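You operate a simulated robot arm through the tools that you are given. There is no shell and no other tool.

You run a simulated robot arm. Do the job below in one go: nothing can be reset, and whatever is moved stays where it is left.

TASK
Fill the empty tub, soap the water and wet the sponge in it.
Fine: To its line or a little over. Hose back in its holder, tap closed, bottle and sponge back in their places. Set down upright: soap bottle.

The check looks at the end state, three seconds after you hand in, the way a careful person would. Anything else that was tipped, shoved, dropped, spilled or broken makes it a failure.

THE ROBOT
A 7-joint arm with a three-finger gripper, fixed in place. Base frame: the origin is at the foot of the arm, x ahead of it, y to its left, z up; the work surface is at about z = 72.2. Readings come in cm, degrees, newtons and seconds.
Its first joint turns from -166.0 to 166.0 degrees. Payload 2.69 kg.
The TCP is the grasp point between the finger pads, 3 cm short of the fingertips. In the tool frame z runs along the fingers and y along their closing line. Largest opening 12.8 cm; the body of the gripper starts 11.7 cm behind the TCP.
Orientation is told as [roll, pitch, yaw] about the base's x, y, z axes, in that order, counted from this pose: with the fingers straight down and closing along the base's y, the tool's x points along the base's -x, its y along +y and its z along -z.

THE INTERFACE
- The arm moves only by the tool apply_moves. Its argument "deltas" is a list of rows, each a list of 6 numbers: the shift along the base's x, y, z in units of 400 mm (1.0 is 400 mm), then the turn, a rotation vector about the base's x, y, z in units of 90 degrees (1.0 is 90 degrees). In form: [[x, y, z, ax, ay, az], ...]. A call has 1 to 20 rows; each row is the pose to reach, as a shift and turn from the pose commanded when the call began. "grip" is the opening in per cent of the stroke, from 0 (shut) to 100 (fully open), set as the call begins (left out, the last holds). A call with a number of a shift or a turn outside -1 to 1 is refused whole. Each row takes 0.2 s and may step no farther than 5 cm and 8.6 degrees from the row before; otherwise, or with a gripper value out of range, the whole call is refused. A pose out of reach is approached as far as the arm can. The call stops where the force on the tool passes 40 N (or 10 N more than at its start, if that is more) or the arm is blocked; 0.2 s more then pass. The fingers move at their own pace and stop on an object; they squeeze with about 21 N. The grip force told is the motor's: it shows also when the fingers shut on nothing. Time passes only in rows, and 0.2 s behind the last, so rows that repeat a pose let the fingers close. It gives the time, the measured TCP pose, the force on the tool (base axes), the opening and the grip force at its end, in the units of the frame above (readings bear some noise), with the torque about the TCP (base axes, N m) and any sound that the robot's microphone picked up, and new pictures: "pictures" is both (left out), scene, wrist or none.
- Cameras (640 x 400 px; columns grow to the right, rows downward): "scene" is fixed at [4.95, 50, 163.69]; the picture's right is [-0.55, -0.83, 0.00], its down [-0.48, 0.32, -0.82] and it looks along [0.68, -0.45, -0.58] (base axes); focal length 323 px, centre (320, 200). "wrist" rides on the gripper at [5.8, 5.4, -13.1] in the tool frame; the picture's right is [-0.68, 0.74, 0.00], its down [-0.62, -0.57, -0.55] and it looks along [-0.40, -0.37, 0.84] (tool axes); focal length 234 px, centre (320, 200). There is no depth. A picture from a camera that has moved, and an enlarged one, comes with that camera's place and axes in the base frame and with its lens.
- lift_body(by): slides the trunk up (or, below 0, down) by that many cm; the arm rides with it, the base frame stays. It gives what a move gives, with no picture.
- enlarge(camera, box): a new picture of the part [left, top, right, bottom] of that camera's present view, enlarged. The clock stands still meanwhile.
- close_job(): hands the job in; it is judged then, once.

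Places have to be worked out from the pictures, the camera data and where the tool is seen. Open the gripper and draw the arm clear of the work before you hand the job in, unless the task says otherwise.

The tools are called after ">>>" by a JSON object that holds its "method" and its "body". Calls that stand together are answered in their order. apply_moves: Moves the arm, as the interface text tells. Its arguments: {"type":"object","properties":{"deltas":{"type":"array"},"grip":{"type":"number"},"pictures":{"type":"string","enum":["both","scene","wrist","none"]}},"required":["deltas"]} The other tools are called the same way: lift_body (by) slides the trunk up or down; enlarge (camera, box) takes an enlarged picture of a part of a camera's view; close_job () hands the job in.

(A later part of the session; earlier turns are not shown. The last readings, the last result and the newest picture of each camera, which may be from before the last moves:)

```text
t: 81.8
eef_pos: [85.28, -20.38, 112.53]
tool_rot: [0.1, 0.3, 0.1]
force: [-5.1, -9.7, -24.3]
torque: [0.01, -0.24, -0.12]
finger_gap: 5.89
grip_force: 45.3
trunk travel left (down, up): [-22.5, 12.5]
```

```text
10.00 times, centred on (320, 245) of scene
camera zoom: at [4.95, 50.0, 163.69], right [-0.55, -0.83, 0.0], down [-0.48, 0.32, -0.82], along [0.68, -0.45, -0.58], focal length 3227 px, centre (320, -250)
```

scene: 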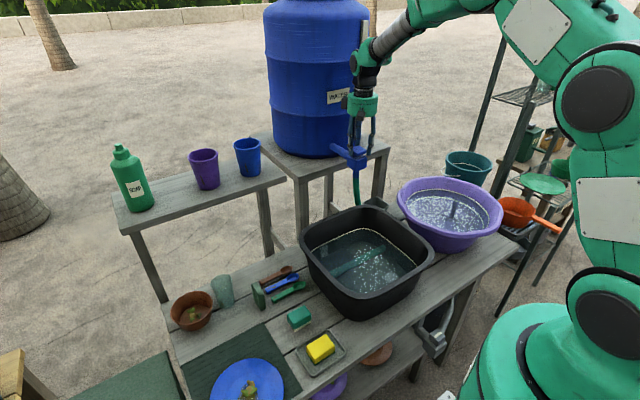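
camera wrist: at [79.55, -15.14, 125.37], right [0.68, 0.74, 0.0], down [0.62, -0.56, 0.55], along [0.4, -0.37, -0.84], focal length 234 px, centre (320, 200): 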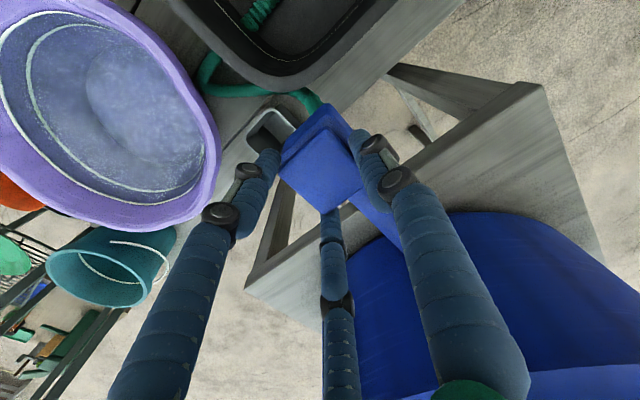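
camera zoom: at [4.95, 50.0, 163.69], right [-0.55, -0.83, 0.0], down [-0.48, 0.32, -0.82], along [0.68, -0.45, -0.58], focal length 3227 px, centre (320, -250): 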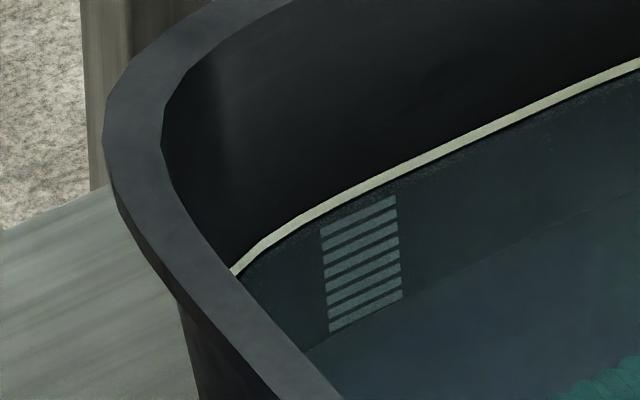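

The surface is now just under the line. A last opening of just under 2 s should bring it to slightly above the line.

>>> {"method": "apply_moves", "body": {"deltas": [[0.0, 0, -0.019, 0, 0, 0], [0.0, 0, -0.036, 0, 0, 0], [0.0, 0, -0.036, 0, 0, 0], [0.0, 0, -0.036, 0, 0, 0], [0.0, 0, -0.036, 0, 0, 0], [0.0, 0, -0.036, 0, 0, 0], [0.0, 0, -0.036, 0, 0, 0], [0.0, 0, -0.036, 0, 0, 0], [0.0, 0, -0.019, 0, 0, 0], [0.0, 0, -0.002, 0, 0, 0]], "pictures": "scene"}}

>>> {"method": "enlarge", "body": {"camera": "scene", "box": [320, 215, 400, 265]}}

>>> {"method": "enlarge", "body": {"camera": "scene", "box": [300, 225, 340, 265]}}

>>> {"method": "enlarge", "body": {"camera": "scene", "box": [335, 130, 385, 180]}}

```text
t: 84.0
eef_pos: [85.38, -20.45, 112.42]
tool_rot: [0.1, 0.2, 0.1]
force: [-4.5, -3.3, -14.7]
torque: [0.12, -0.16, -0.12]
finger_gap: 5.9
grip_force: 45.0
trunk travel left (down, up): [-22.5, 12.5]
```

scene: 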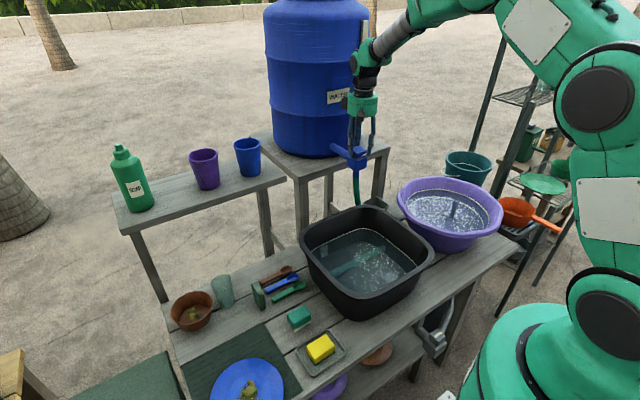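

```text
8.00 times, centred on (360, 240) of scene
camera zoom: at [4.95, 50.0, 163.69], right [-0.55, -0.83, 0.0], down [-0.48, 0.32, -0.82], along [0.68, -0.45, -0.58], focal length 2582 px, centre (0, -120)
```

zoom: 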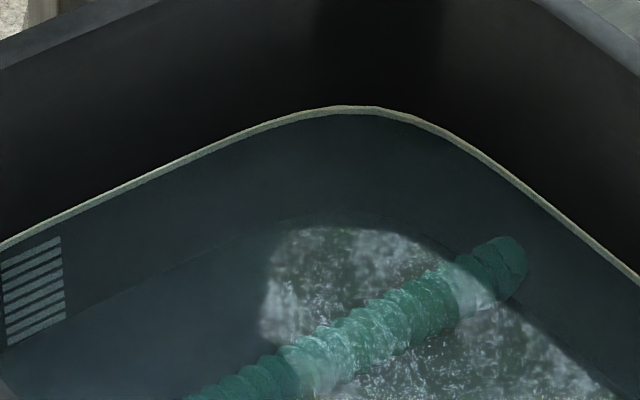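

```text
10.00 times, centred on (320, 245) of scene
camera zoom: at [4.95, 50.0, 163.69], right [-0.55, -0.83, 0.0], down [-0.48, 0.32, -0.82], along [0.68, -0.45, -0.58], focal length 3227 px, centre (320, -250)
```

zoom: 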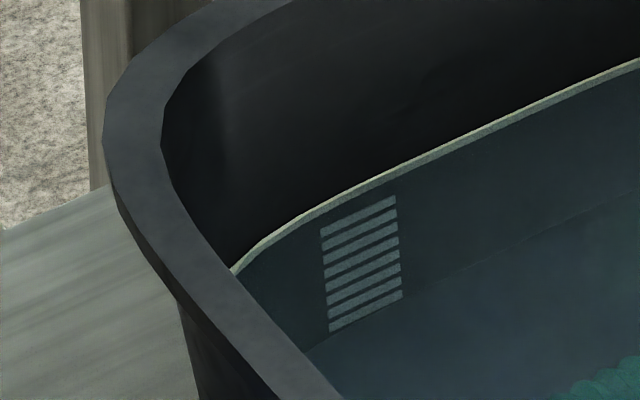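

```text
8.00 times, centred on (360, 155) of scene
camera zoom: at [4.95, 50.0, 163.69], right [-0.55, -0.83, 0.0], down [-0.48, 0.32, -0.82], along [0.68, -0.45, -0.58], focal length 2582 px, centre (0, 560)
```

zoom: 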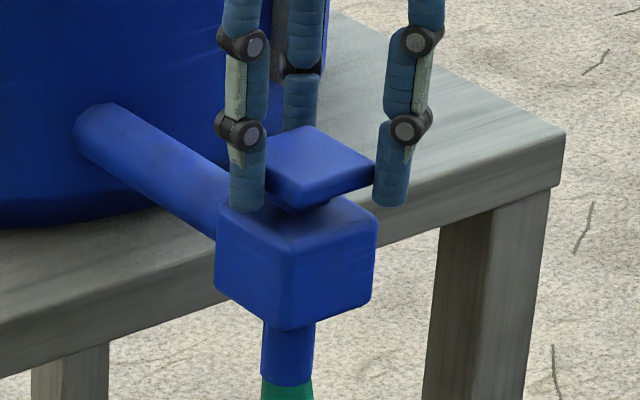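

The water is right at the line (mostly covering it). I add one brief press for a small margin, since removing the hose and wetting the sponge may lower it slightly.

>>> {"method": "apply_moves", "body": {"deltas": [[0.0, 0, -0.019, 0, 0, 0], [0.0, 0, -0.034, 0, 0, 0], [0.0, 0, -0.034, 0, 0, 0], [0.0, 0, -0.017, 0, 0, 0], [0.0, 0, 0.0, 0, 0, 0], [0.0, 0, 0.002, 0, 0, 0], [0.0, 0, 0.002, 0, 0, 0], [0.0, 0, 0.002, 0, 0, 0], [0.0, 0, 0.002, 0, 0, 0]], "pictures": "scene"}}

>>> {"method": "enlarge", "body": {"camera": "scene", "box": [320, 215, 400, 265]}}

>>> {"method": "enlarge", "body": {"camera": "scene", "box": [300, 225, 340, 265]}}

>>> {"method": "enlarge", "body": {"camera": "scene", "box": [335, 130, 385, 180]}}

```text
t: 86.0
eef_pos: [85.47, -20.51, 112.38]
tool_rot: [0.1, 0.4, 0.1]
force: [-2.7, 5.5, -27.1]
torque: [0.68, 0.04, -0.06]
finger_gap: 5.87
grip_force: 45.3
trunk travel left (down, up): [-22.5, 12.5]
```

scene: 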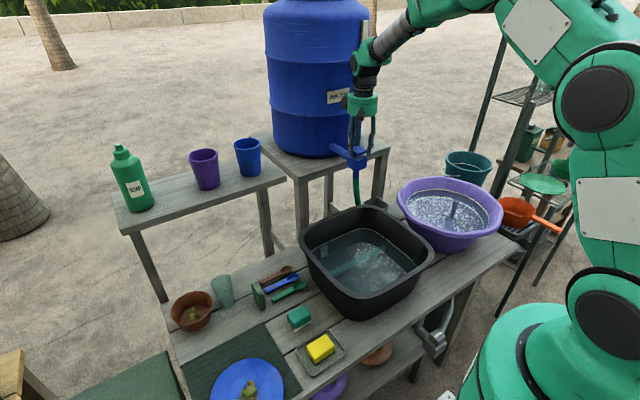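

```text
8.00 times, centred on (360, 240) of scene
camera zoom: at [4.95, 50.0, 163.69], right [-0.55, -0.83, 0.0], down [-0.48, 0.32, -0.82], along [0.68, -0.45, -0.58], focal length 2582 px, centre (0, -120)
```

zoom: 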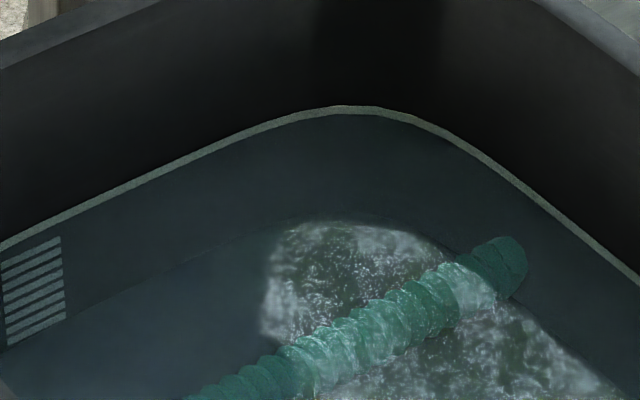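

```text
10.00 times, centred on (320, 245) of scene
camera zoom: at [4.95, 50.0, 163.69], right [-0.55, -0.83, 0.0], down [-0.48, 0.32, -0.82], along [0.68, -0.45, -0.58], focal length 3227 px, centre (320, -250)
```

zoom: 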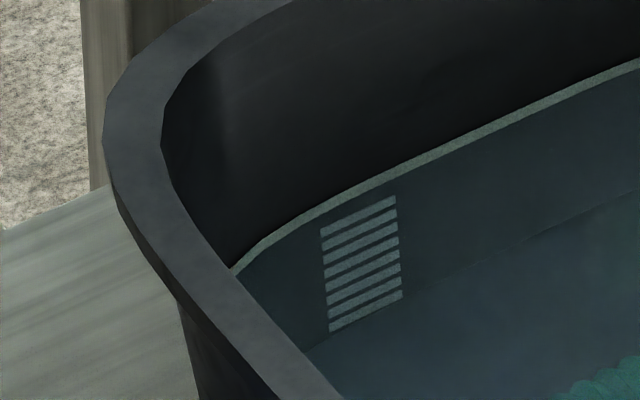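

```text
8.00 times, centred on (360, 155) of scene
camera zoom: at [4.95, 50.0, 163.69], right [-0.55, -0.83, 0.0], down [-0.48, 0.32, -0.82], along [0.68, -0.45, -0.58], focal length 2582 px, centre (0, 560)
```

zoom: 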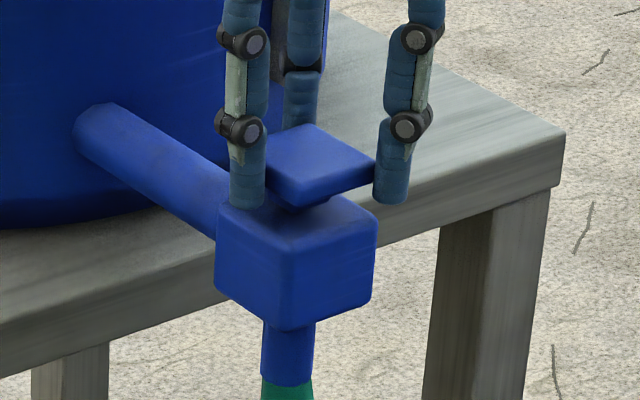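

The line is now just covered by water and the tap is at its closed stop. I relieve the pull, open the fingers and back straight up.

>>> {"method": "apply_moves", "body": {"deltas": [[0, 0, -0.002, 0, 0, 0], [0, 0, -0.004, 0, 0, 0]], "pictures": "none"}}

>>> {"method": "apply_moves", "body": {"deltas": [[0, 0, 0, 0, 0, 0], [0, 0, 0, 0, 0, 0], [0, 0, 0.05, 0, 0, 0], [0, 0, 0.12, 0, 0, 0], [0, 0, 0.22, 0, 0, 0]], "grip": 75, "pictures": "both"}}

>>> {"method": "enlarge", "body": {"camera": "scene", "box": [335, 130, 385, 180]}}

>>> {"method": "enlarge", "body": {"camera": "scene", "box": [320, 215, 400, 265]}}

```text
t: 86.6
eef_pos: [85.3, -20.49, 112.5]
tool_rot: [0.0, 0.3, 0.1]
force: [-9.8, 9.6, -25.0]
torque: [0.79, 0.29, -0.22]
finger_gap: 5.86
grip_force: 44.9
trunk travel left (down, up): [-22.5, 12.5]
```

```text
t: 87.8
eef_pos: [85.29, -20.56, 121.28]
tool_rot: [-0.1, 0.2, 0.1]
force: [0.6, 0.2, 0.6]
torque: [-0.01, -0.02, 0.02]
finger_gap: 9.64
grip_force: 0.0
trunk travel left (down, up): [-22.5, 12.5]
camera wrist: at [79.54, -15.26, 134.4], right [0.68, 0.74, 0.0], down [0.62, -0.56, 0.55], along [0.4, -0.37, -0.84], focal length 234 px, centre (320, 200)
```

scene: 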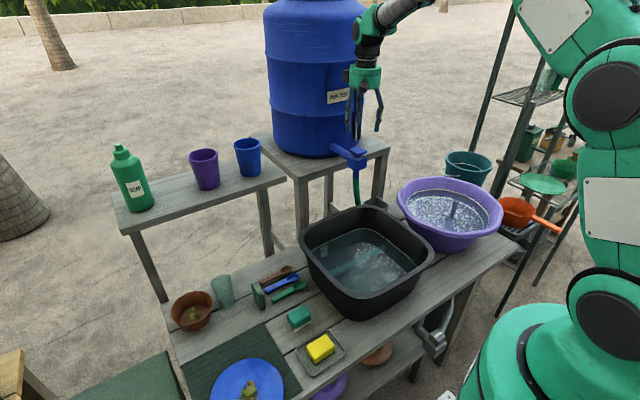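
wrist: 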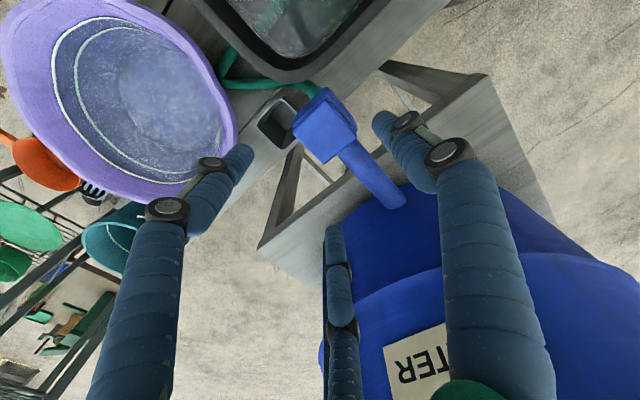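

```text
8.00 times, centred on (360, 155) of scene
camera zoom: at [4.95, 50.0, 163.69], right [-0.55, -0.83, 0.0], down [-0.48, 0.32, -0.82], along [0.68, -0.45, -0.58], focal length 2582 px, centre (0, 560)
```

zoom: 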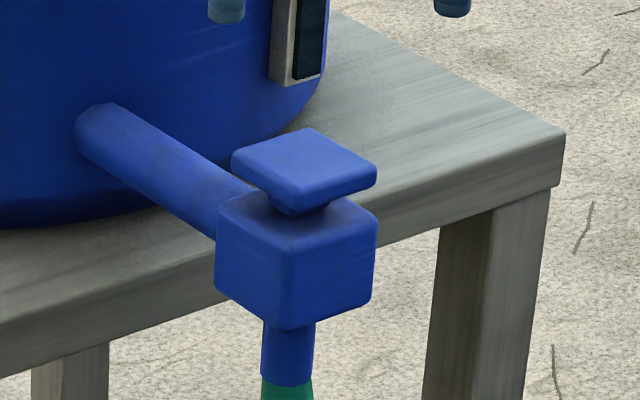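

```text
8.00 times, centred on (360, 240) of scene
camera zoom: at [4.95, 50.0, 163.69], right [-0.55, -0.83, 0.0], down [-0.48, 0.32, -0.82], along [0.68, -0.45, -0.58], focal length 2582 px, centre (0, -120)
```

zoom: 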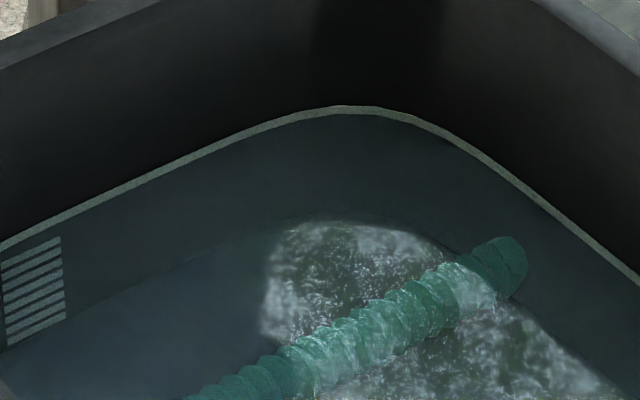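

The tap stays closed and the level is steady. Next the hose: the nozzle lies along y on the tub floor at x≈68, so I need the jaws turned 90°; I move over the tub and test a −90° yaw high up.

>>> {"method": "apply_moves", "body": {"deltas": [[-0.1, 0.03, 0.02, 0, 0, 0], [-0.2, 0.07, 0.02, 0, 0, 0], [-0.3, 0.12, 0.0, 0, 0, 0], [-0.38, 0.17, -0.02, 0, 0, 0], [-0.425, 0.2, -0.06, 0, 0, 0]], "pictures": "none"}}

>>> {"method": "apply_moves", "body": {"deltas": [[0, 0, 0, 0, 0, -0.08], [0, 0, 0, 0, 0, -0.16], [0, 0, 0, 0, 0, -0.24], [0, 0, 0, 0, 0, -0.32], [0, 0, 0, 0, 0, -0.4], [0, 0, 0, 0, 0, -0.48], [0, 0, 0, 0, 0, -0.56], [0, 0, 0, 0, 0, -0.64], [0, 0, 0, 0, 0, -0.72], [0, 0, 0, 0, 0, -0.8], [0, 0, 0, 0, 0, -0.88], [0, 0, 0, 0, 0, -0.96], [0, 0, 0, 0, 0, -1.0]], "pictures": "both"}}

```text
t: 89.0
eef_pos: [68.48, -12.38, 118.95]
tool_rot: [0.0, -0.1, 0.1]
force: [-0.2, 1.5, 1.2]
torque: [0.02, -0.08, 0.01]
finger_gap: 9.59
grip_force: 0.0
trunk travel left (down, up): [-22.5, 12.5]
```

```text
t: 91.8
eef_pos: [68.32, -12.61, 119.13]
tool_rot: [0.0, 0.0, -90.1]
force: [0.6, -0.4, 0.3]
torque: [0.0, -0.02, -0.01]
finger_gap: 9.62
grip_force: 0.0
trunk travel left (down, up): [-22.5, 12.5]
camera wrist: at [73.78, -6.72, 132.12], right [0.74, -0.68, 0.0], down [-0.57, -0.62, 0.55], along [-0.37, -0.4, -0.84], focal length 234 px, centre (320, 200)
```

scene: 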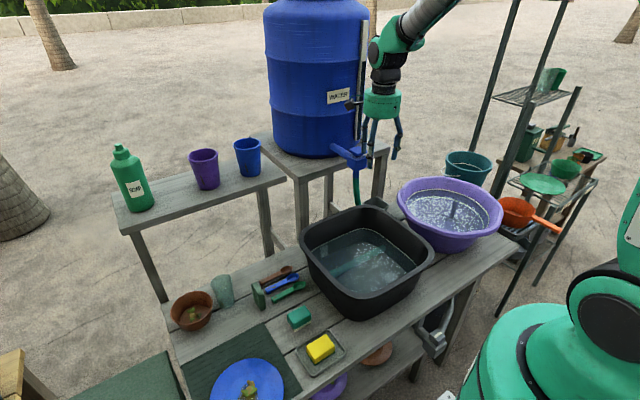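
wrist: 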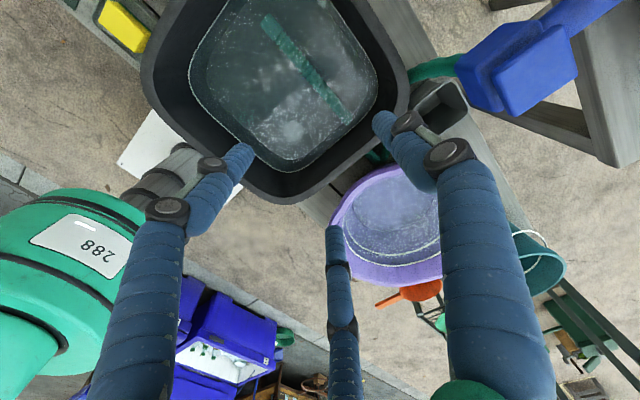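

The −90° yaw works. I zoom on the nozzle to place the grip precisely.

>>> {"method": "enlarge", "body": {"camera": "wrist", "box": [220, 0, 400, 160]}}

>>> {"method": "enlarge", "body": {"camera": "scene", "box": [310, 210, 430, 310]}}

```text
2.50 times, centred on (310, 80) of wrist
camera zoom: at [73.78, -6.72, 132.12], right [0.74, -0.68, 0.0], down [-0.57, -0.62, 0.55], along [-0.37, -0.4, -0.84], focal length 585 px, centre (345, 500)
```

zoom: 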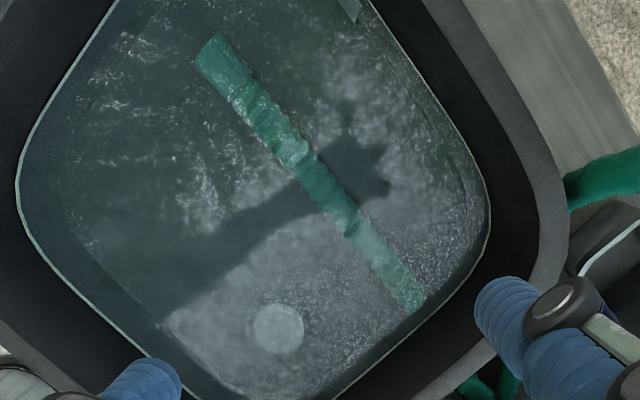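

```text
4.00 times, centred on (370, 260) of scene
camera zoom: at [4.95, 50.0, 163.69], right [-0.55, -0.83, 0.0], down [-0.48, 0.32, -0.82], along [0.68, -0.45, -0.58], focal length 1291 px, centre (120, -40)
```

zoom: 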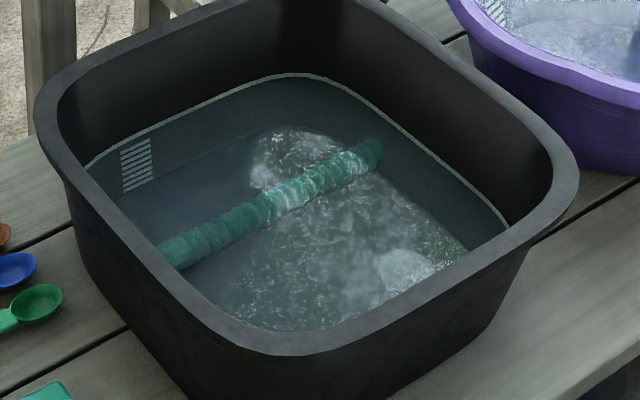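

The nozzle lies at x≈68.7 from y≈3.6 (outlet) to −21. I descend over it at y≈−13.5, stopping above it to check.

>>> {"method": "apply_moves", "body": {"deltas": [[0.0, -0.01, -0.1, 0, 0, 0], [0.0, -0.02, -0.2, 0, 0, 0], [0.0, -0.022, -0.3, 0, 0, 0], [0.002, -0.022, -0.4, 0, 0, 0], [0.002, -0.022, -0.5, 0, 0, 0], [0.002, -0.022, -0.6, 0, 0, 0], [0.002, -0.022, -0.7, 0, 0, 0], [0.002, -0.022, -0.8, 0, 0, 0], [0.002, -0.022, -0.88, 0, 0, 0], [0.002, -0.022, -0.94, 0, 0, 0]], "grip": 65, "pictures": "both"}}

>>> {"method": "enlarge", "body": {"camera": "wrist", "box": [220, 60, 420, 220]}}

>>> {"method": "enlarge", "body": {"camera": "scene", "box": [310, 180, 430, 290]}}

```text
t: 94.0
eef_pos: [68.38, -13.64, 81.35]
tool_rot: [-0.1, -0.1, -89.9]
force: [0.0, -0.9, 0.1]
torque: [0.07, 0.06, -0.02]
finger_gap: 8.32
grip_force: 0.0
trunk travel left (down, up): [-22.5, 12.5]
camera wrist: at [73.93, -7.75, 94.35], right [0.74, -0.68, 0.0], down [-0.56, -0.62, 0.55], along [-0.37, -0.4, -0.84], focal length 234 px, centre (320, 200)
```

scene: 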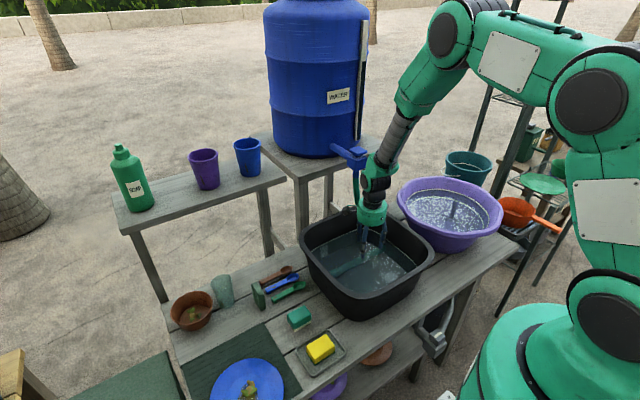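
wrist: 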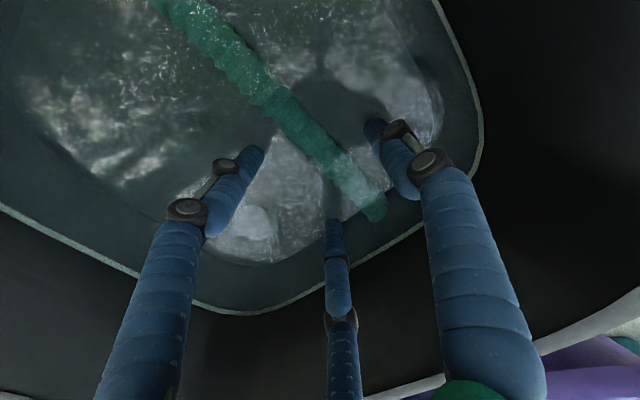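

```text
2.50 times, centred on (320, 140) of wrist
camera zoom: at [73.93, -7.75, 94.35], right [0.74, -0.68, 0.0], down [-0.56, -0.62, 0.55], along [-0.37, -0.4, -0.84], focal length 585 px, centre (320, 350)
```

zoom: 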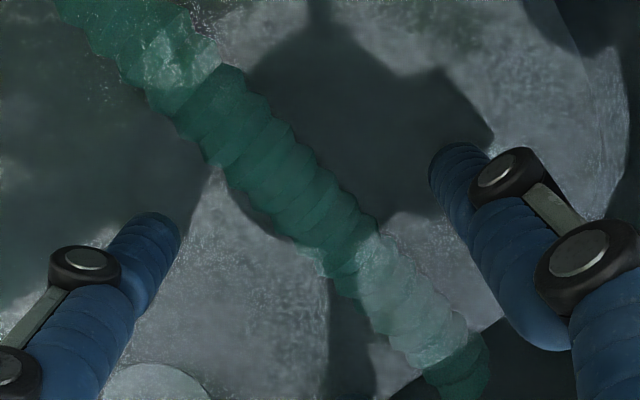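

```text
3.64 times, centred on (370, 235) of scene
camera zoom: at [4.95, 50.0, 163.69], right [-0.55, -0.83, 0.0], down [-0.48, 0.32, -0.82], along [0.68, -0.45, -0.58], focal length 1174 px, centre (138, 73)
```

zoom: 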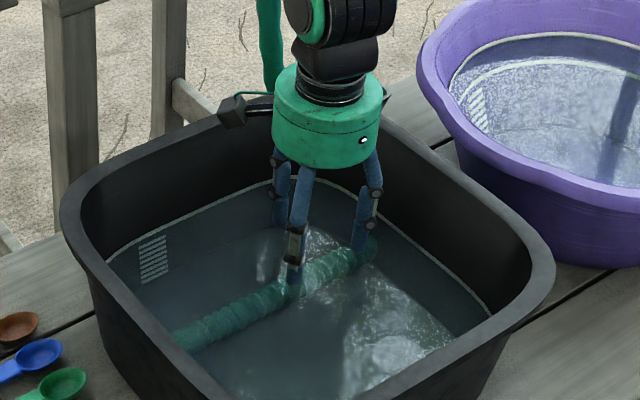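

The nozzle runs centrally between the jaws. I lower the last 4.5 cm, watching for floor contact, and close.

>>> {"method": "apply_moves", "body": {"deltas": [[-0.005, 0, -0.05, 0, 0, 0], [-0.0075, 0, -0.09, 0, 0, 0], [-0.0075, 0, -0.113, 0, 0, 0]], "pictures": "none"}}

>>> {"method": "apply_moves", "body": {"deltas": [[0, 0, 0, 0, 0, 0], [0, 0, 0, 0, 0, 0], [0, 0, 0, 0, 0, 0], [0, 0, 0, 0, 0, 0]], "grip": 0, "pictures": "both"}}

```text
t: 94.8
eef_pos: [68.15, -13.42, 76.84]
tool_rot: [0.1, 0.0, -89.9]
force: [-0.1, 0.5, 0.3]
torque: [0.02, 0.01, -0.01]
finger_gap: 8.33
grip_force: 0.1
trunk travel left (down, up): [-22.5, 12.5]
```

```text
t: 95.8
eef_pos: [68.07, -13.37, 76.9]
tool_rot: [0.0, 0.0, -90.0]
force: [-0.9, 2.6, 0.3]
torque: [0.13, 0.05, 0.09]
finger_gap: 4.14
grip_force: 21.2
trunk travel left (down, up): [-22.5, 12.5]
camera wrist: at [73.57, -7.59, 89.94], right [0.74, -0.68, 0.0], down [-0.56, -0.62, 0.55], along [-0.37, -0.4, -0.84], focal length 234 px, centre (320, 200)
```

scene: 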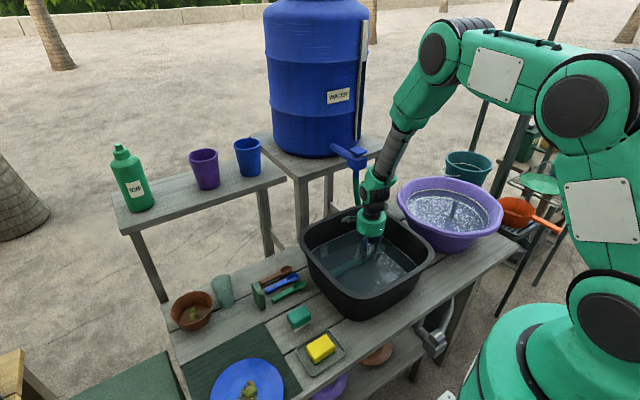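
wrist: 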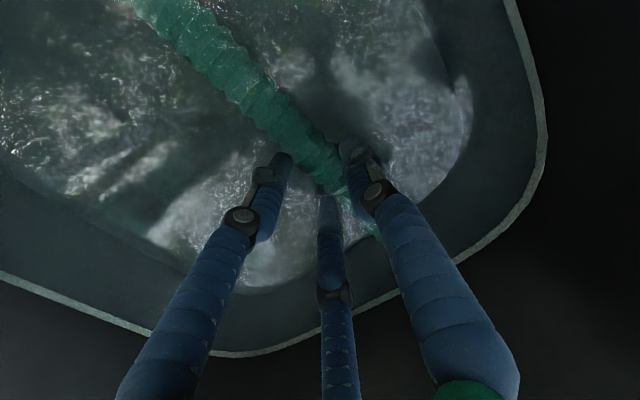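

Gripped crosswise (gap 4.1). I lift the nozzle slowly out of the water.

>>> {"method": "apply_moves", "body": {"deltas": [[0, 0, 0.04, 0, 0, 0], [0, 0, 0.09, 0, 0, 0], [0, 0, 0.16, 0, 0, 0], [0, 0, 0.24, 0, 0, 0], [0, 0, 0.33, 0, 0, 0], [0, 0, 0.42, 0, 0, 0]], "pictures": "both"}}

>>> {"method": "enlarge", "body": {"camera": "scene", "box": [310, 130, 450, 290]}}

```text
t: 97.2
eef_pos: [68.11, -13.52, 93.63]
tool_rot: [-0.1, 0.0, -90.0]
force: [-1.2, 0.3, -2.4]
torque: [-0.16, -0.01, -0.03]
finger_gap: 4.12
grip_force: 20.6
trunk travel left (down, up): [-22.5, 12.5]
camera wrist: at [73.49, -7.6, 106.65], right [0.74, -0.68, 0.0], down [-0.56, -0.62, 0.55], along [-0.37, -0.4, -0.84], focal length 234 px, centre (320, 200)
```

scene: 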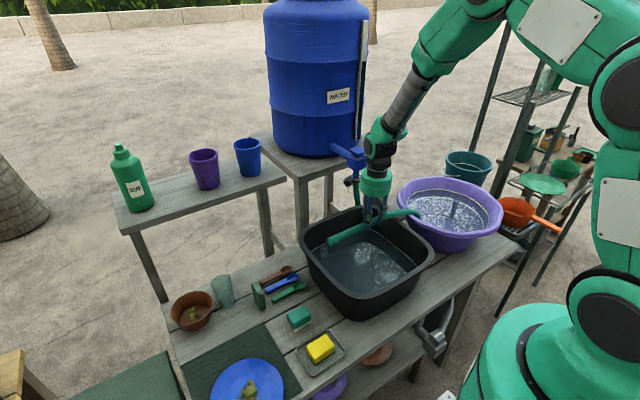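
wrist: 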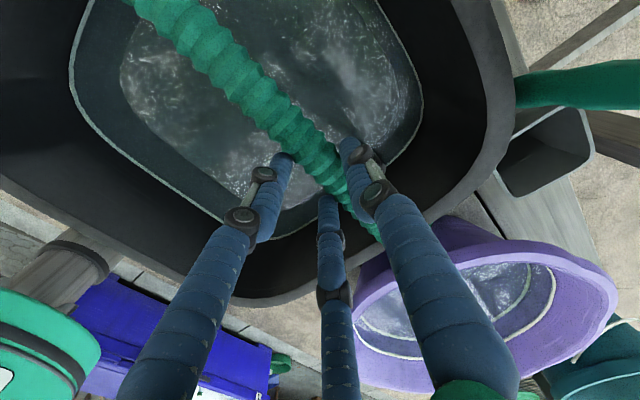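

```text
2.50 times, centred on (380, 210) of scene
camera zoom: at [4.95, 50.0, 163.69], right [-0.55, -0.83, 0.0], down [-0.48, 0.32, -0.82], along [0.68, -0.45, -0.58], focal length 807 px, centre (170, 175)
```

zoom: 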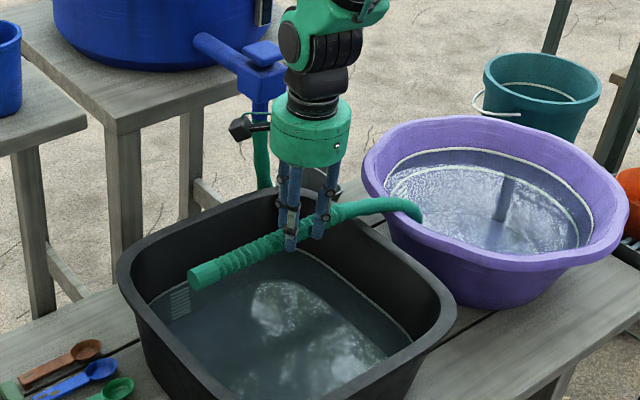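

The nozzle is out and level, the hose hanging freely. I raise it further, draw toward the base a little and turn the yaw back to 0 so the outlet points toward −x.

>>> {"method": "apply_moves", "body": {"deltas": [[-0.03, 0.0, 0.1, 0, 0, 0], [-0.06, 0.0, 0.2, 0, 0, 0], [-0.1, 0.0, 0.3, 0, 0, 0], [-0.14, 0.01, 0.4, 0, 0, 0], [-0.16, 0.02, 0.5, 0, 0, 0], [-0.16, 0.02, 0.54, 0, 0, 0.08], [-0.16, 0.02, 0.54, 0, 0, 0.16], [-0.16, 0.02, 0.54, 0, 0, 0.24], [-0.16, 0.02, 0.54, 0, 0, 0.32], [-0.16, 0.02, 0.54, 0, 0, 0.4], [-0.16, 0.02, 0.54, 0, 0, 0.48], [-0.16, 0.02, 0.54, 0, 0, 0.56], [-0.16, 0.02, 0.54, 0, 0, 0.64], [-0.16, 0.02, 0.54, 0, 0, 0.72], [-0.16, 0.02, 0.54, 0, 0, 0.8], [-0.16, 0.02, 0.54, 0, 0, 0.88], [-0.16, 0.02, 0.54, 0, 0, 0.95], [-0.16, 0.02, 0.54, 0, 0, 1.0]], "pictures": "both"}}

>>> {"method": "enlarge", "body": {"camera": "scene", "box": [310, 60, 470, 240]}}

```text
t: 101.0
eef_pos: [61.74, -12.53, 115.24]
tool_rot: [-0.1, 0.1, 0.2]
force: [-0.6, 0.6, -1.4]
torque: [-0.02, -0.14, -0.01]
finger_gap: 4.15
grip_force: 21.2
trunk travel left (down, up): [-22.5, 12.5]
camera wrist: at [56.0, -7.26, 128.28], right [0.67, 0.74, 0.0], down [0.62, -0.56, 0.55], along [0.4, -0.37, -0.84], focal length 234 px, centre (320, 200)
```

scene: 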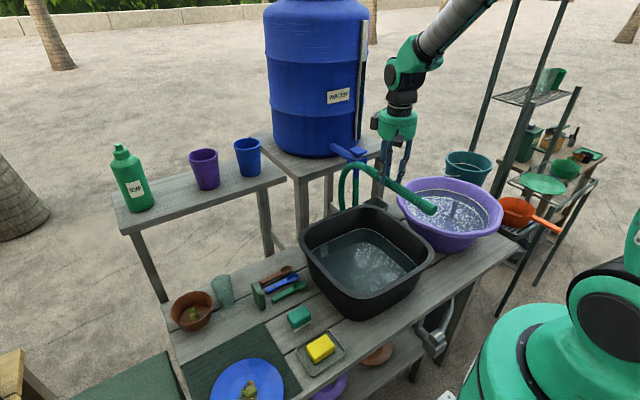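
wrist: 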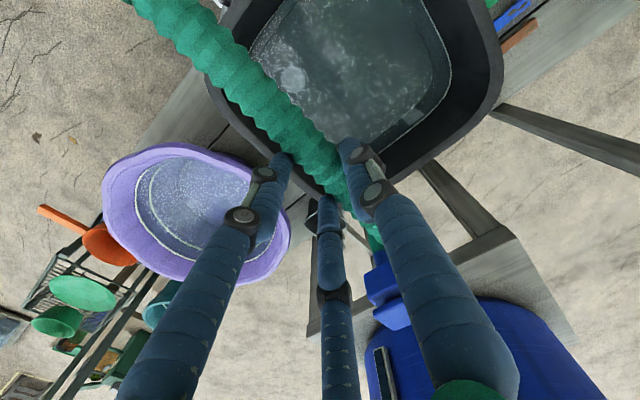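

```text
2.22 times, centred on (390, 150) of scene
camera zoom: at [4.95, 50.0, 163.69], right [-0.55, -0.83, 0.0], down [-0.48, 0.32, -0.82], along [0.68, -0.45, -0.58], focal length 717 px, centre (164, 311)
```

zoom: 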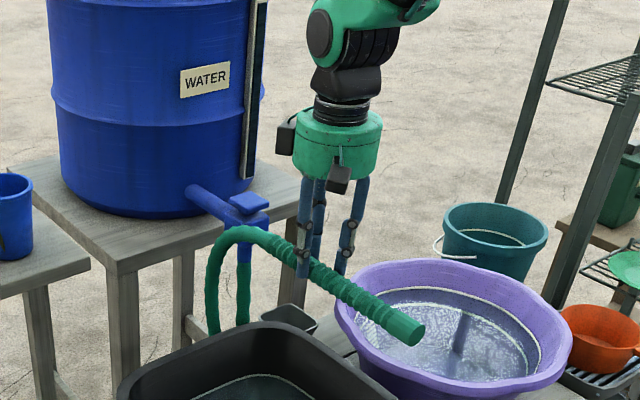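

The nozzle now points toward −x, as planned. I pitch the hand forward so the outlet swings down.

>>> {"method": "apply_moves", "body": {"deltas": [[0, 0, 0.01, 0, -0.09, 0], [0, 0, 0.02, 0, -0.18, 0], [0, 0, 0.03, 0, -0.27, 0], [0, 0, 0.04, 0, -0.36, 0], [0, 0, 0.05, 0, -0.45, 0], [0, 0, 0.05, 0, -0.54, 0], [0, 0, 0.05, 0, -0.63, 0], [0, 0, 0.05, 0, -0.72, 0], [0, 0, 0.05, 0, -0.8, 0]], "pictures": "both"}}

>>> {"method": "enlarge", "body": {"camera": "scene", "box": [310, 60, 470, 240]}}

```text
t: 103.0
eef_pos: [61.66, -12.58, 117.5]
tool_rot: [-0.7, -72.0, 0.8]
force: [-1.1, 0.0, -1.5]
torque: [-0.01, 0.05, 0.02]
finger_gap: 4.16
grip_force: 20.9
trunk travel left (down, up): [-22.5, 12.5]
camera wrist: at [47.44, -7.22, 115.81], right [0.21, 0.74, 0.64], down [-0.33, -0.56, 0.76], along [0.92, -0.37, 0.13], focal length 234 px, centre (320, 200)
```

scene: 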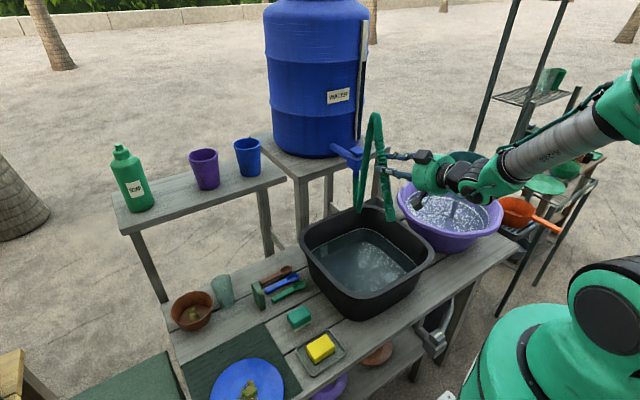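
wrist: 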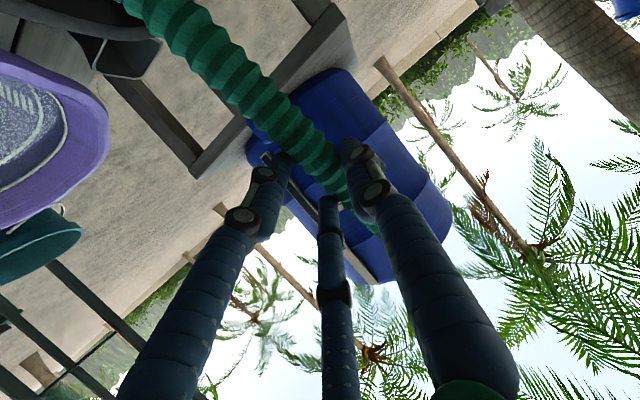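

```text
2.22 times, centred on (390, 150) of scene
camera zoom: at [4.95, 50.0, 163.69], right [-0.55, -0.83, 0.0], down [-0.48, 0.32, -0.82], along [0.68, -0.45, -0.58], focal length 717 px, centre (164, 311)
```

zoom: 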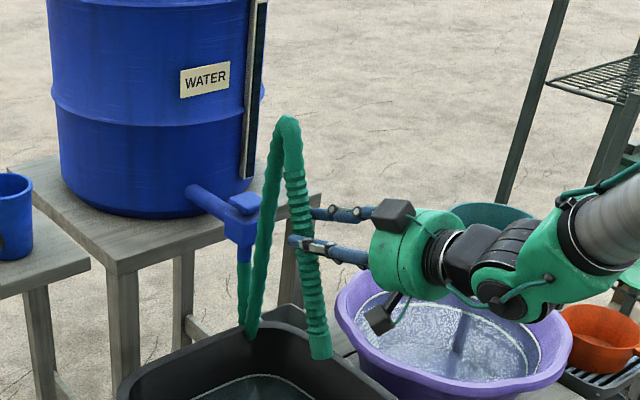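

The nozzle is now nearly upright with its arch on top. I zoom on the holder cup to pin down its position before going there.

>>> {"method": "enlarge", "body": {"camera": "scene", "box": [355, 180, 415, 220]}}

>>> {"method": "enlarge", "body": {"camera": "scene", "box": [340, 90, 440, 230]}}

```text
10.00 times, centred on (385, 200) of scene
camera zoom: at [4.95, 50.0, 163.69], right [-0.55, -0.83, 0.0], down [-0.48, 0.32, -0.82], along [0.68, -0.45, -0.58], focal length 3227 px, centre (-330, 200)
```

zoom: 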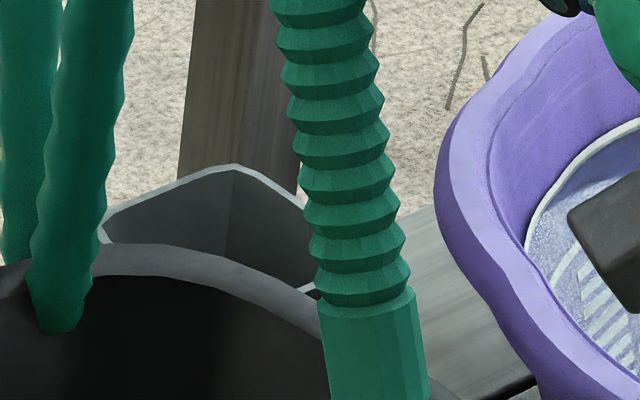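

```text
2.86 times, centred on (390, 160) of scene
camera zoom: at [4.95, 50.0, 163.69], right [-0.55, -0.83, 0.0], down [-0.48, 0.32, -0.82], along [0.68, -0.45, -0.58], focal length 922 px, centre (120, 314)
```

zoom: 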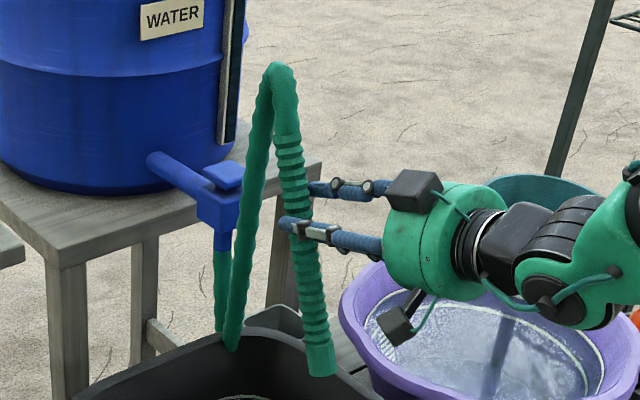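

The cup rim centre is about (83.3,−30.1,84), and the outlet sits about (−2.9,+0.4,−17.3) from the TCP. I carry the nozzle over toward the holder at a safe height.

>>> {"method": "apply_moves", "body": {"deltas": [[0.05, -0.08, 0.0, 0, 0, 0], [0.1, -0.16, 0.0, 0, 0, 0], [0.15, -0.25, 0.0, 0, 0, 0], [0.2, -0.34, -0.02, 0, 0, 0], [0.26, -0.42, -0.04, 0, 0, 0], [0.34, -0.45, -0.06, 0, 0, 0], [0.43, -0.45, -0.09, 0, 0, 0], [0.52, -0.45, -0.12, 0, 0, 0], [0.61, -0.45, -0.16, 0, 0, 0]], "pictures": "both"}}

>>> {"method": "enlarge", "body": {"camera": "scene", "box": [330, 90, 430, 230]}}

>>> {"method": "enlarge", "body": {"camera": "scene", "box": [355, 170, 415, 220]}}

```text
t: 105.0
eef_pos: [86.43, -30.47, 110.97]
tool_rot: [-0.3, -72.0, 0.4]
force: [-0.4, 0.1, -2.3]
torque: [-0.06, 0.03, -0.01]
finger_gap: 4.12
grip_force: 20.7
trunk travel left (down, up): [-22.5, 12.5]
camera wrist: at [72.05, -25.17, 109.35], right [0.21, 0.74, 0.64], down [-0.33, -0.56, 0.76], along [0.92, -0.37, 0.13], focal length 234 px, centre (320, 200)
```

scene: 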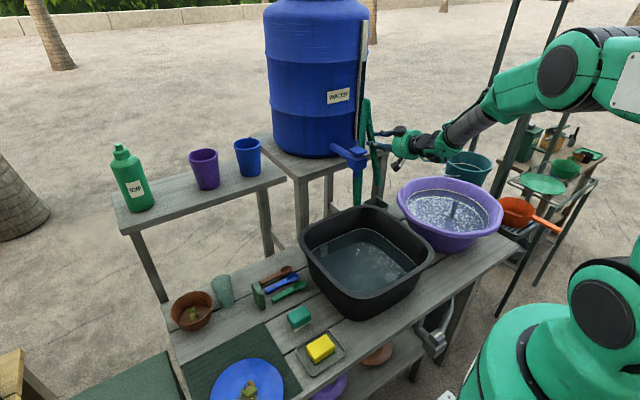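
wrist: 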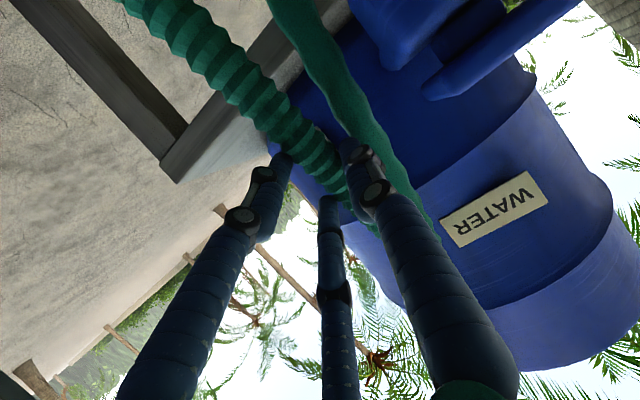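

```text
2.86 times, centred on (380, 160) of scene
camera zoom: at [4.95, 50.0, 163.69], right [-0.55, -0.83, 0.0], down [-0.48, 0.32, -0.82], along [0.68, -0.45, -0.58], focal length 922 px, centre (149, 314)
```

zoom: 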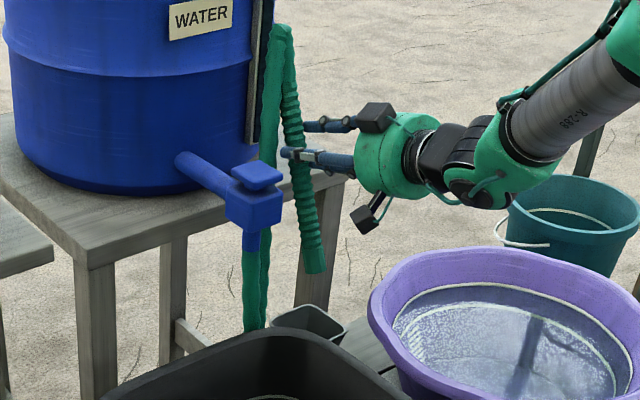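

```text
8.00 times, centred on (385, 195) of scene
camera zoom: at [4.95, 50.0, 163.69], right [-0.55, -0.83, 0.0], down [-0.48, 0.32, -0.82], along [0.68, -0.45, -0.58], focal length 2582 px, centre (-200, 240)
```

zoom: 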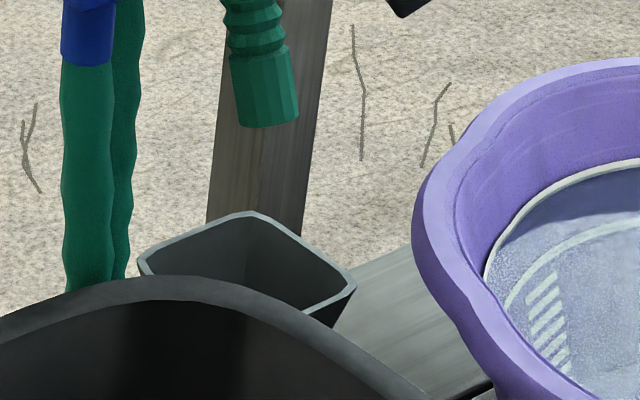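

The outlet hangs right above the holder's opening. I shift slightly and lower it in slowly, watching the force.

>>> {"method": "apply_moves", "body": {"deltas": [[-0.006, 0.004, -0.06, 0, 0, 0], [-0.008, 0.005, -0.12, 0, 0, 0], [-0.008, 0.005, -0.18, 0, 0, 0], [-0.008, 0.005, -0.23, 0, 0, 0]], "pictures": "scene"}}

>>> {"method": "enlarge", "body": {"camera": "scene", "box": [355, 170, 415, 220]}}

>>> {"method": "enlarge", "body": {"camera": "scene", "box": [330, 90, 430, 230]}}

```text
t: 106.0
eef_pos: [85.81, -30.3, 101.85]
tool_rot: [-0.4, -72.0, 0.4]
force: [0.2, -0.1, -1.3]
torque: [-0.01, 0.06, -0.01]
finger_gap: 4.12
grip_force: 21.0
trunk travel left (down, up): [-22.5, 12.5]
```

scene: 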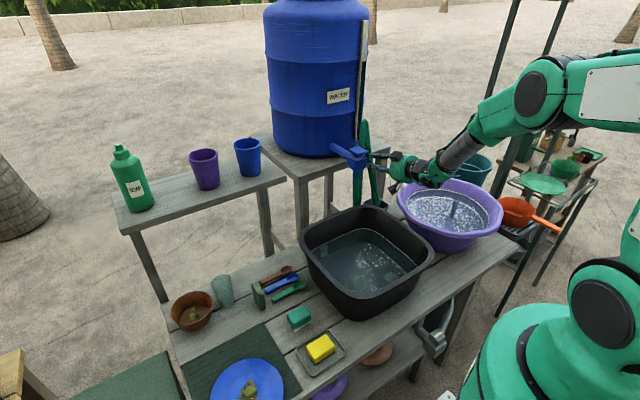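

```text
8.00 times, centred on (385, 195) of scene
camera zoom: at [4.95, 50.0, 163.69], right [-0.55, -0.83, 0.0], down [-0.48, 0.32, -0.82], along [0.68, -0.45, -0.58], focal length 2582 px, centre (-200, 240)
```

zoom: 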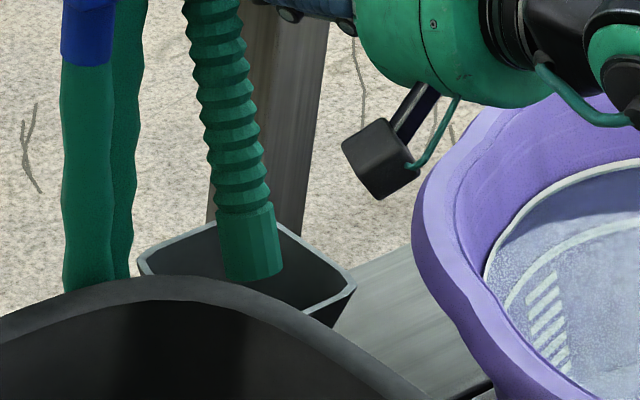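

```text
2.86 times, centred on (380, 160) of scene
camera zoom: at [4.95, 50.0, 163.69], right [-0.55, -0.83, 0.0], down [-0.48, 0.32, -0.82], along [0.68, -0.45, -0.58], focal length 922 px, centre (149, 314)
```

zoom: 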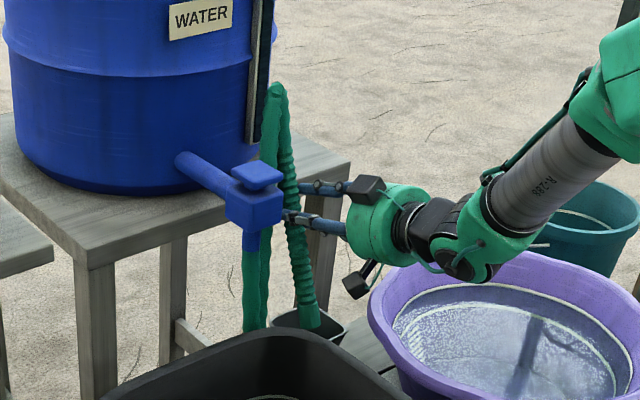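

The outlet is just entering the cup centrally. I lower about 6 cm more with small steps.

>>> {"method": "apply_moves", "body": {"deltas": [[0, 0, -0.04, 0, 0, 0], [0, 0, -0.08, 0, 0, 0], [0, 0, -0.115, 0, 0, 0], [0, 0, -0.15, 0, 0, 0]], "pictures": "scene"}}

>>> {"method": "enlarge", "body": {"camera": "scene", "box": [355, 170, 415, 220]}}

>>> {"method": "enlarge", "body": {"camera": "scene", "box": [330, 110, 430, 230]}}

```text
t: 107.0
eef_pos: [86.01, -30.4, 95.91]
tool_rot: [-0.6, -72.1, 0.6]
force: [7.5, -0.1, 2.6]
torque: [0.01, -1.05, -0.06]
finger_gap: 4.12
grip_force: 20.8
trunk travel left (down, up): [-22.5, 12.5]
```

scene: 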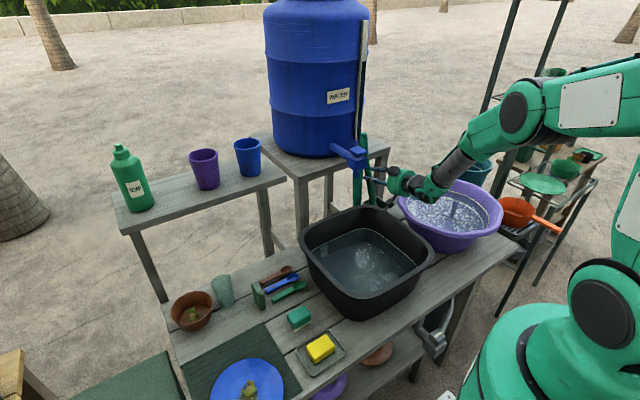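

```text
8.00 times, centred on (385, 195) of scene
camera zoom: at [4.95, 50.0, 163.69], right [-0.55, -0.83, 0.0], down [-0.48, 0.32, -0.82], along [0.68, -0.45, -0.58], focal length 2582 px, centre (-200, 240)
```

zoom: 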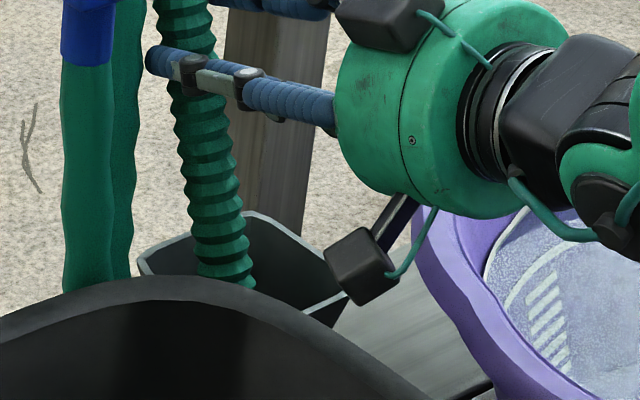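

```text
3.33 times, centred on (380, 170) of scene
camera zoom: at [4.95, 50.0, 163.69], right [-0.55, -0.83, 0.0], down [-0.48, 0.32, -0.82], along [0.68, -0.45, -0.58], focal length 1076 px, centre (120, 300)
```

zoom: 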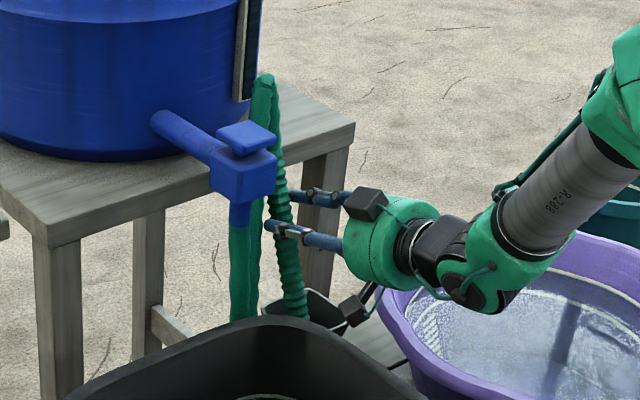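

The outlet is inside the cup, lightly touching its −x wall (7 N). I shift +x 1 cm to relieve it and go down a bit further.

>>> {"method": "apply_moves", "body": {"deltas": [[0.012, 0, 0, 0, 0, 0], [0.025, 0, 0, 0, 0, 0], [0.028, 0, -0.02, 0, 0, 0]], "pictures": "none"}}

```text
t: 107.8
eef_pos: [87.06, -30.26, 95.0]
tool_rot: [-0.4, -72.0, 0.5]
force: [1.3, -6.8, 0.6]
torque: [-1.1, -0.19, 0.16]
finger_gap: 4.12
grip_force: 21.3
trunk travel left (down, up): [-22.5, 12.5]
```

Now it touches the +y wall lightly; I shift −y 0.8 cm as well.

>>> {"method": "apply_moves", "body": {"deltas": [[0, -0.012, 0, 0, 0, 0], [0, -0.022, 0, 0, 0, 0], [0, -0.022, -0.015, 0, 0, 0]], "pictures": "scene"}}

>>> {"method": "enlarge", "body": {"camera": "scene", "box": [330, 110, 430, 230]}}

```text
t: 108.6
eef_pos: [86.97, -31.29, 94.24]
tool_rot: [-0.3, -71.8, 0.2]
force: [-0.3, 0.4, -2.3]
torque: [-0.02, 0.03, -0.01]
finger_gap: 4.16
grip_force: 21.1
trunk travel left (down, up): [-22.5, 12.5]
```

scene: 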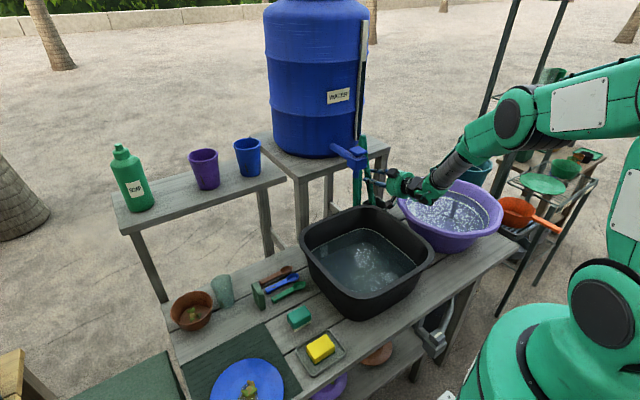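

```text
3.33 times, centred on (380, 170) of scene
camera zoom: at [4.95, 50.0, 163.69], right [-0.55, -0.83, 0.0], down [-0.48, 0.32, -0.82], along [0.68, -0.45, -0.58], focal length 1076 px, centre (120, 300)
```

zoom: 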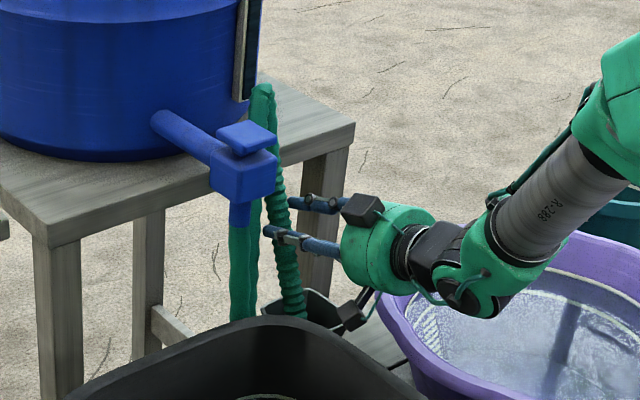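

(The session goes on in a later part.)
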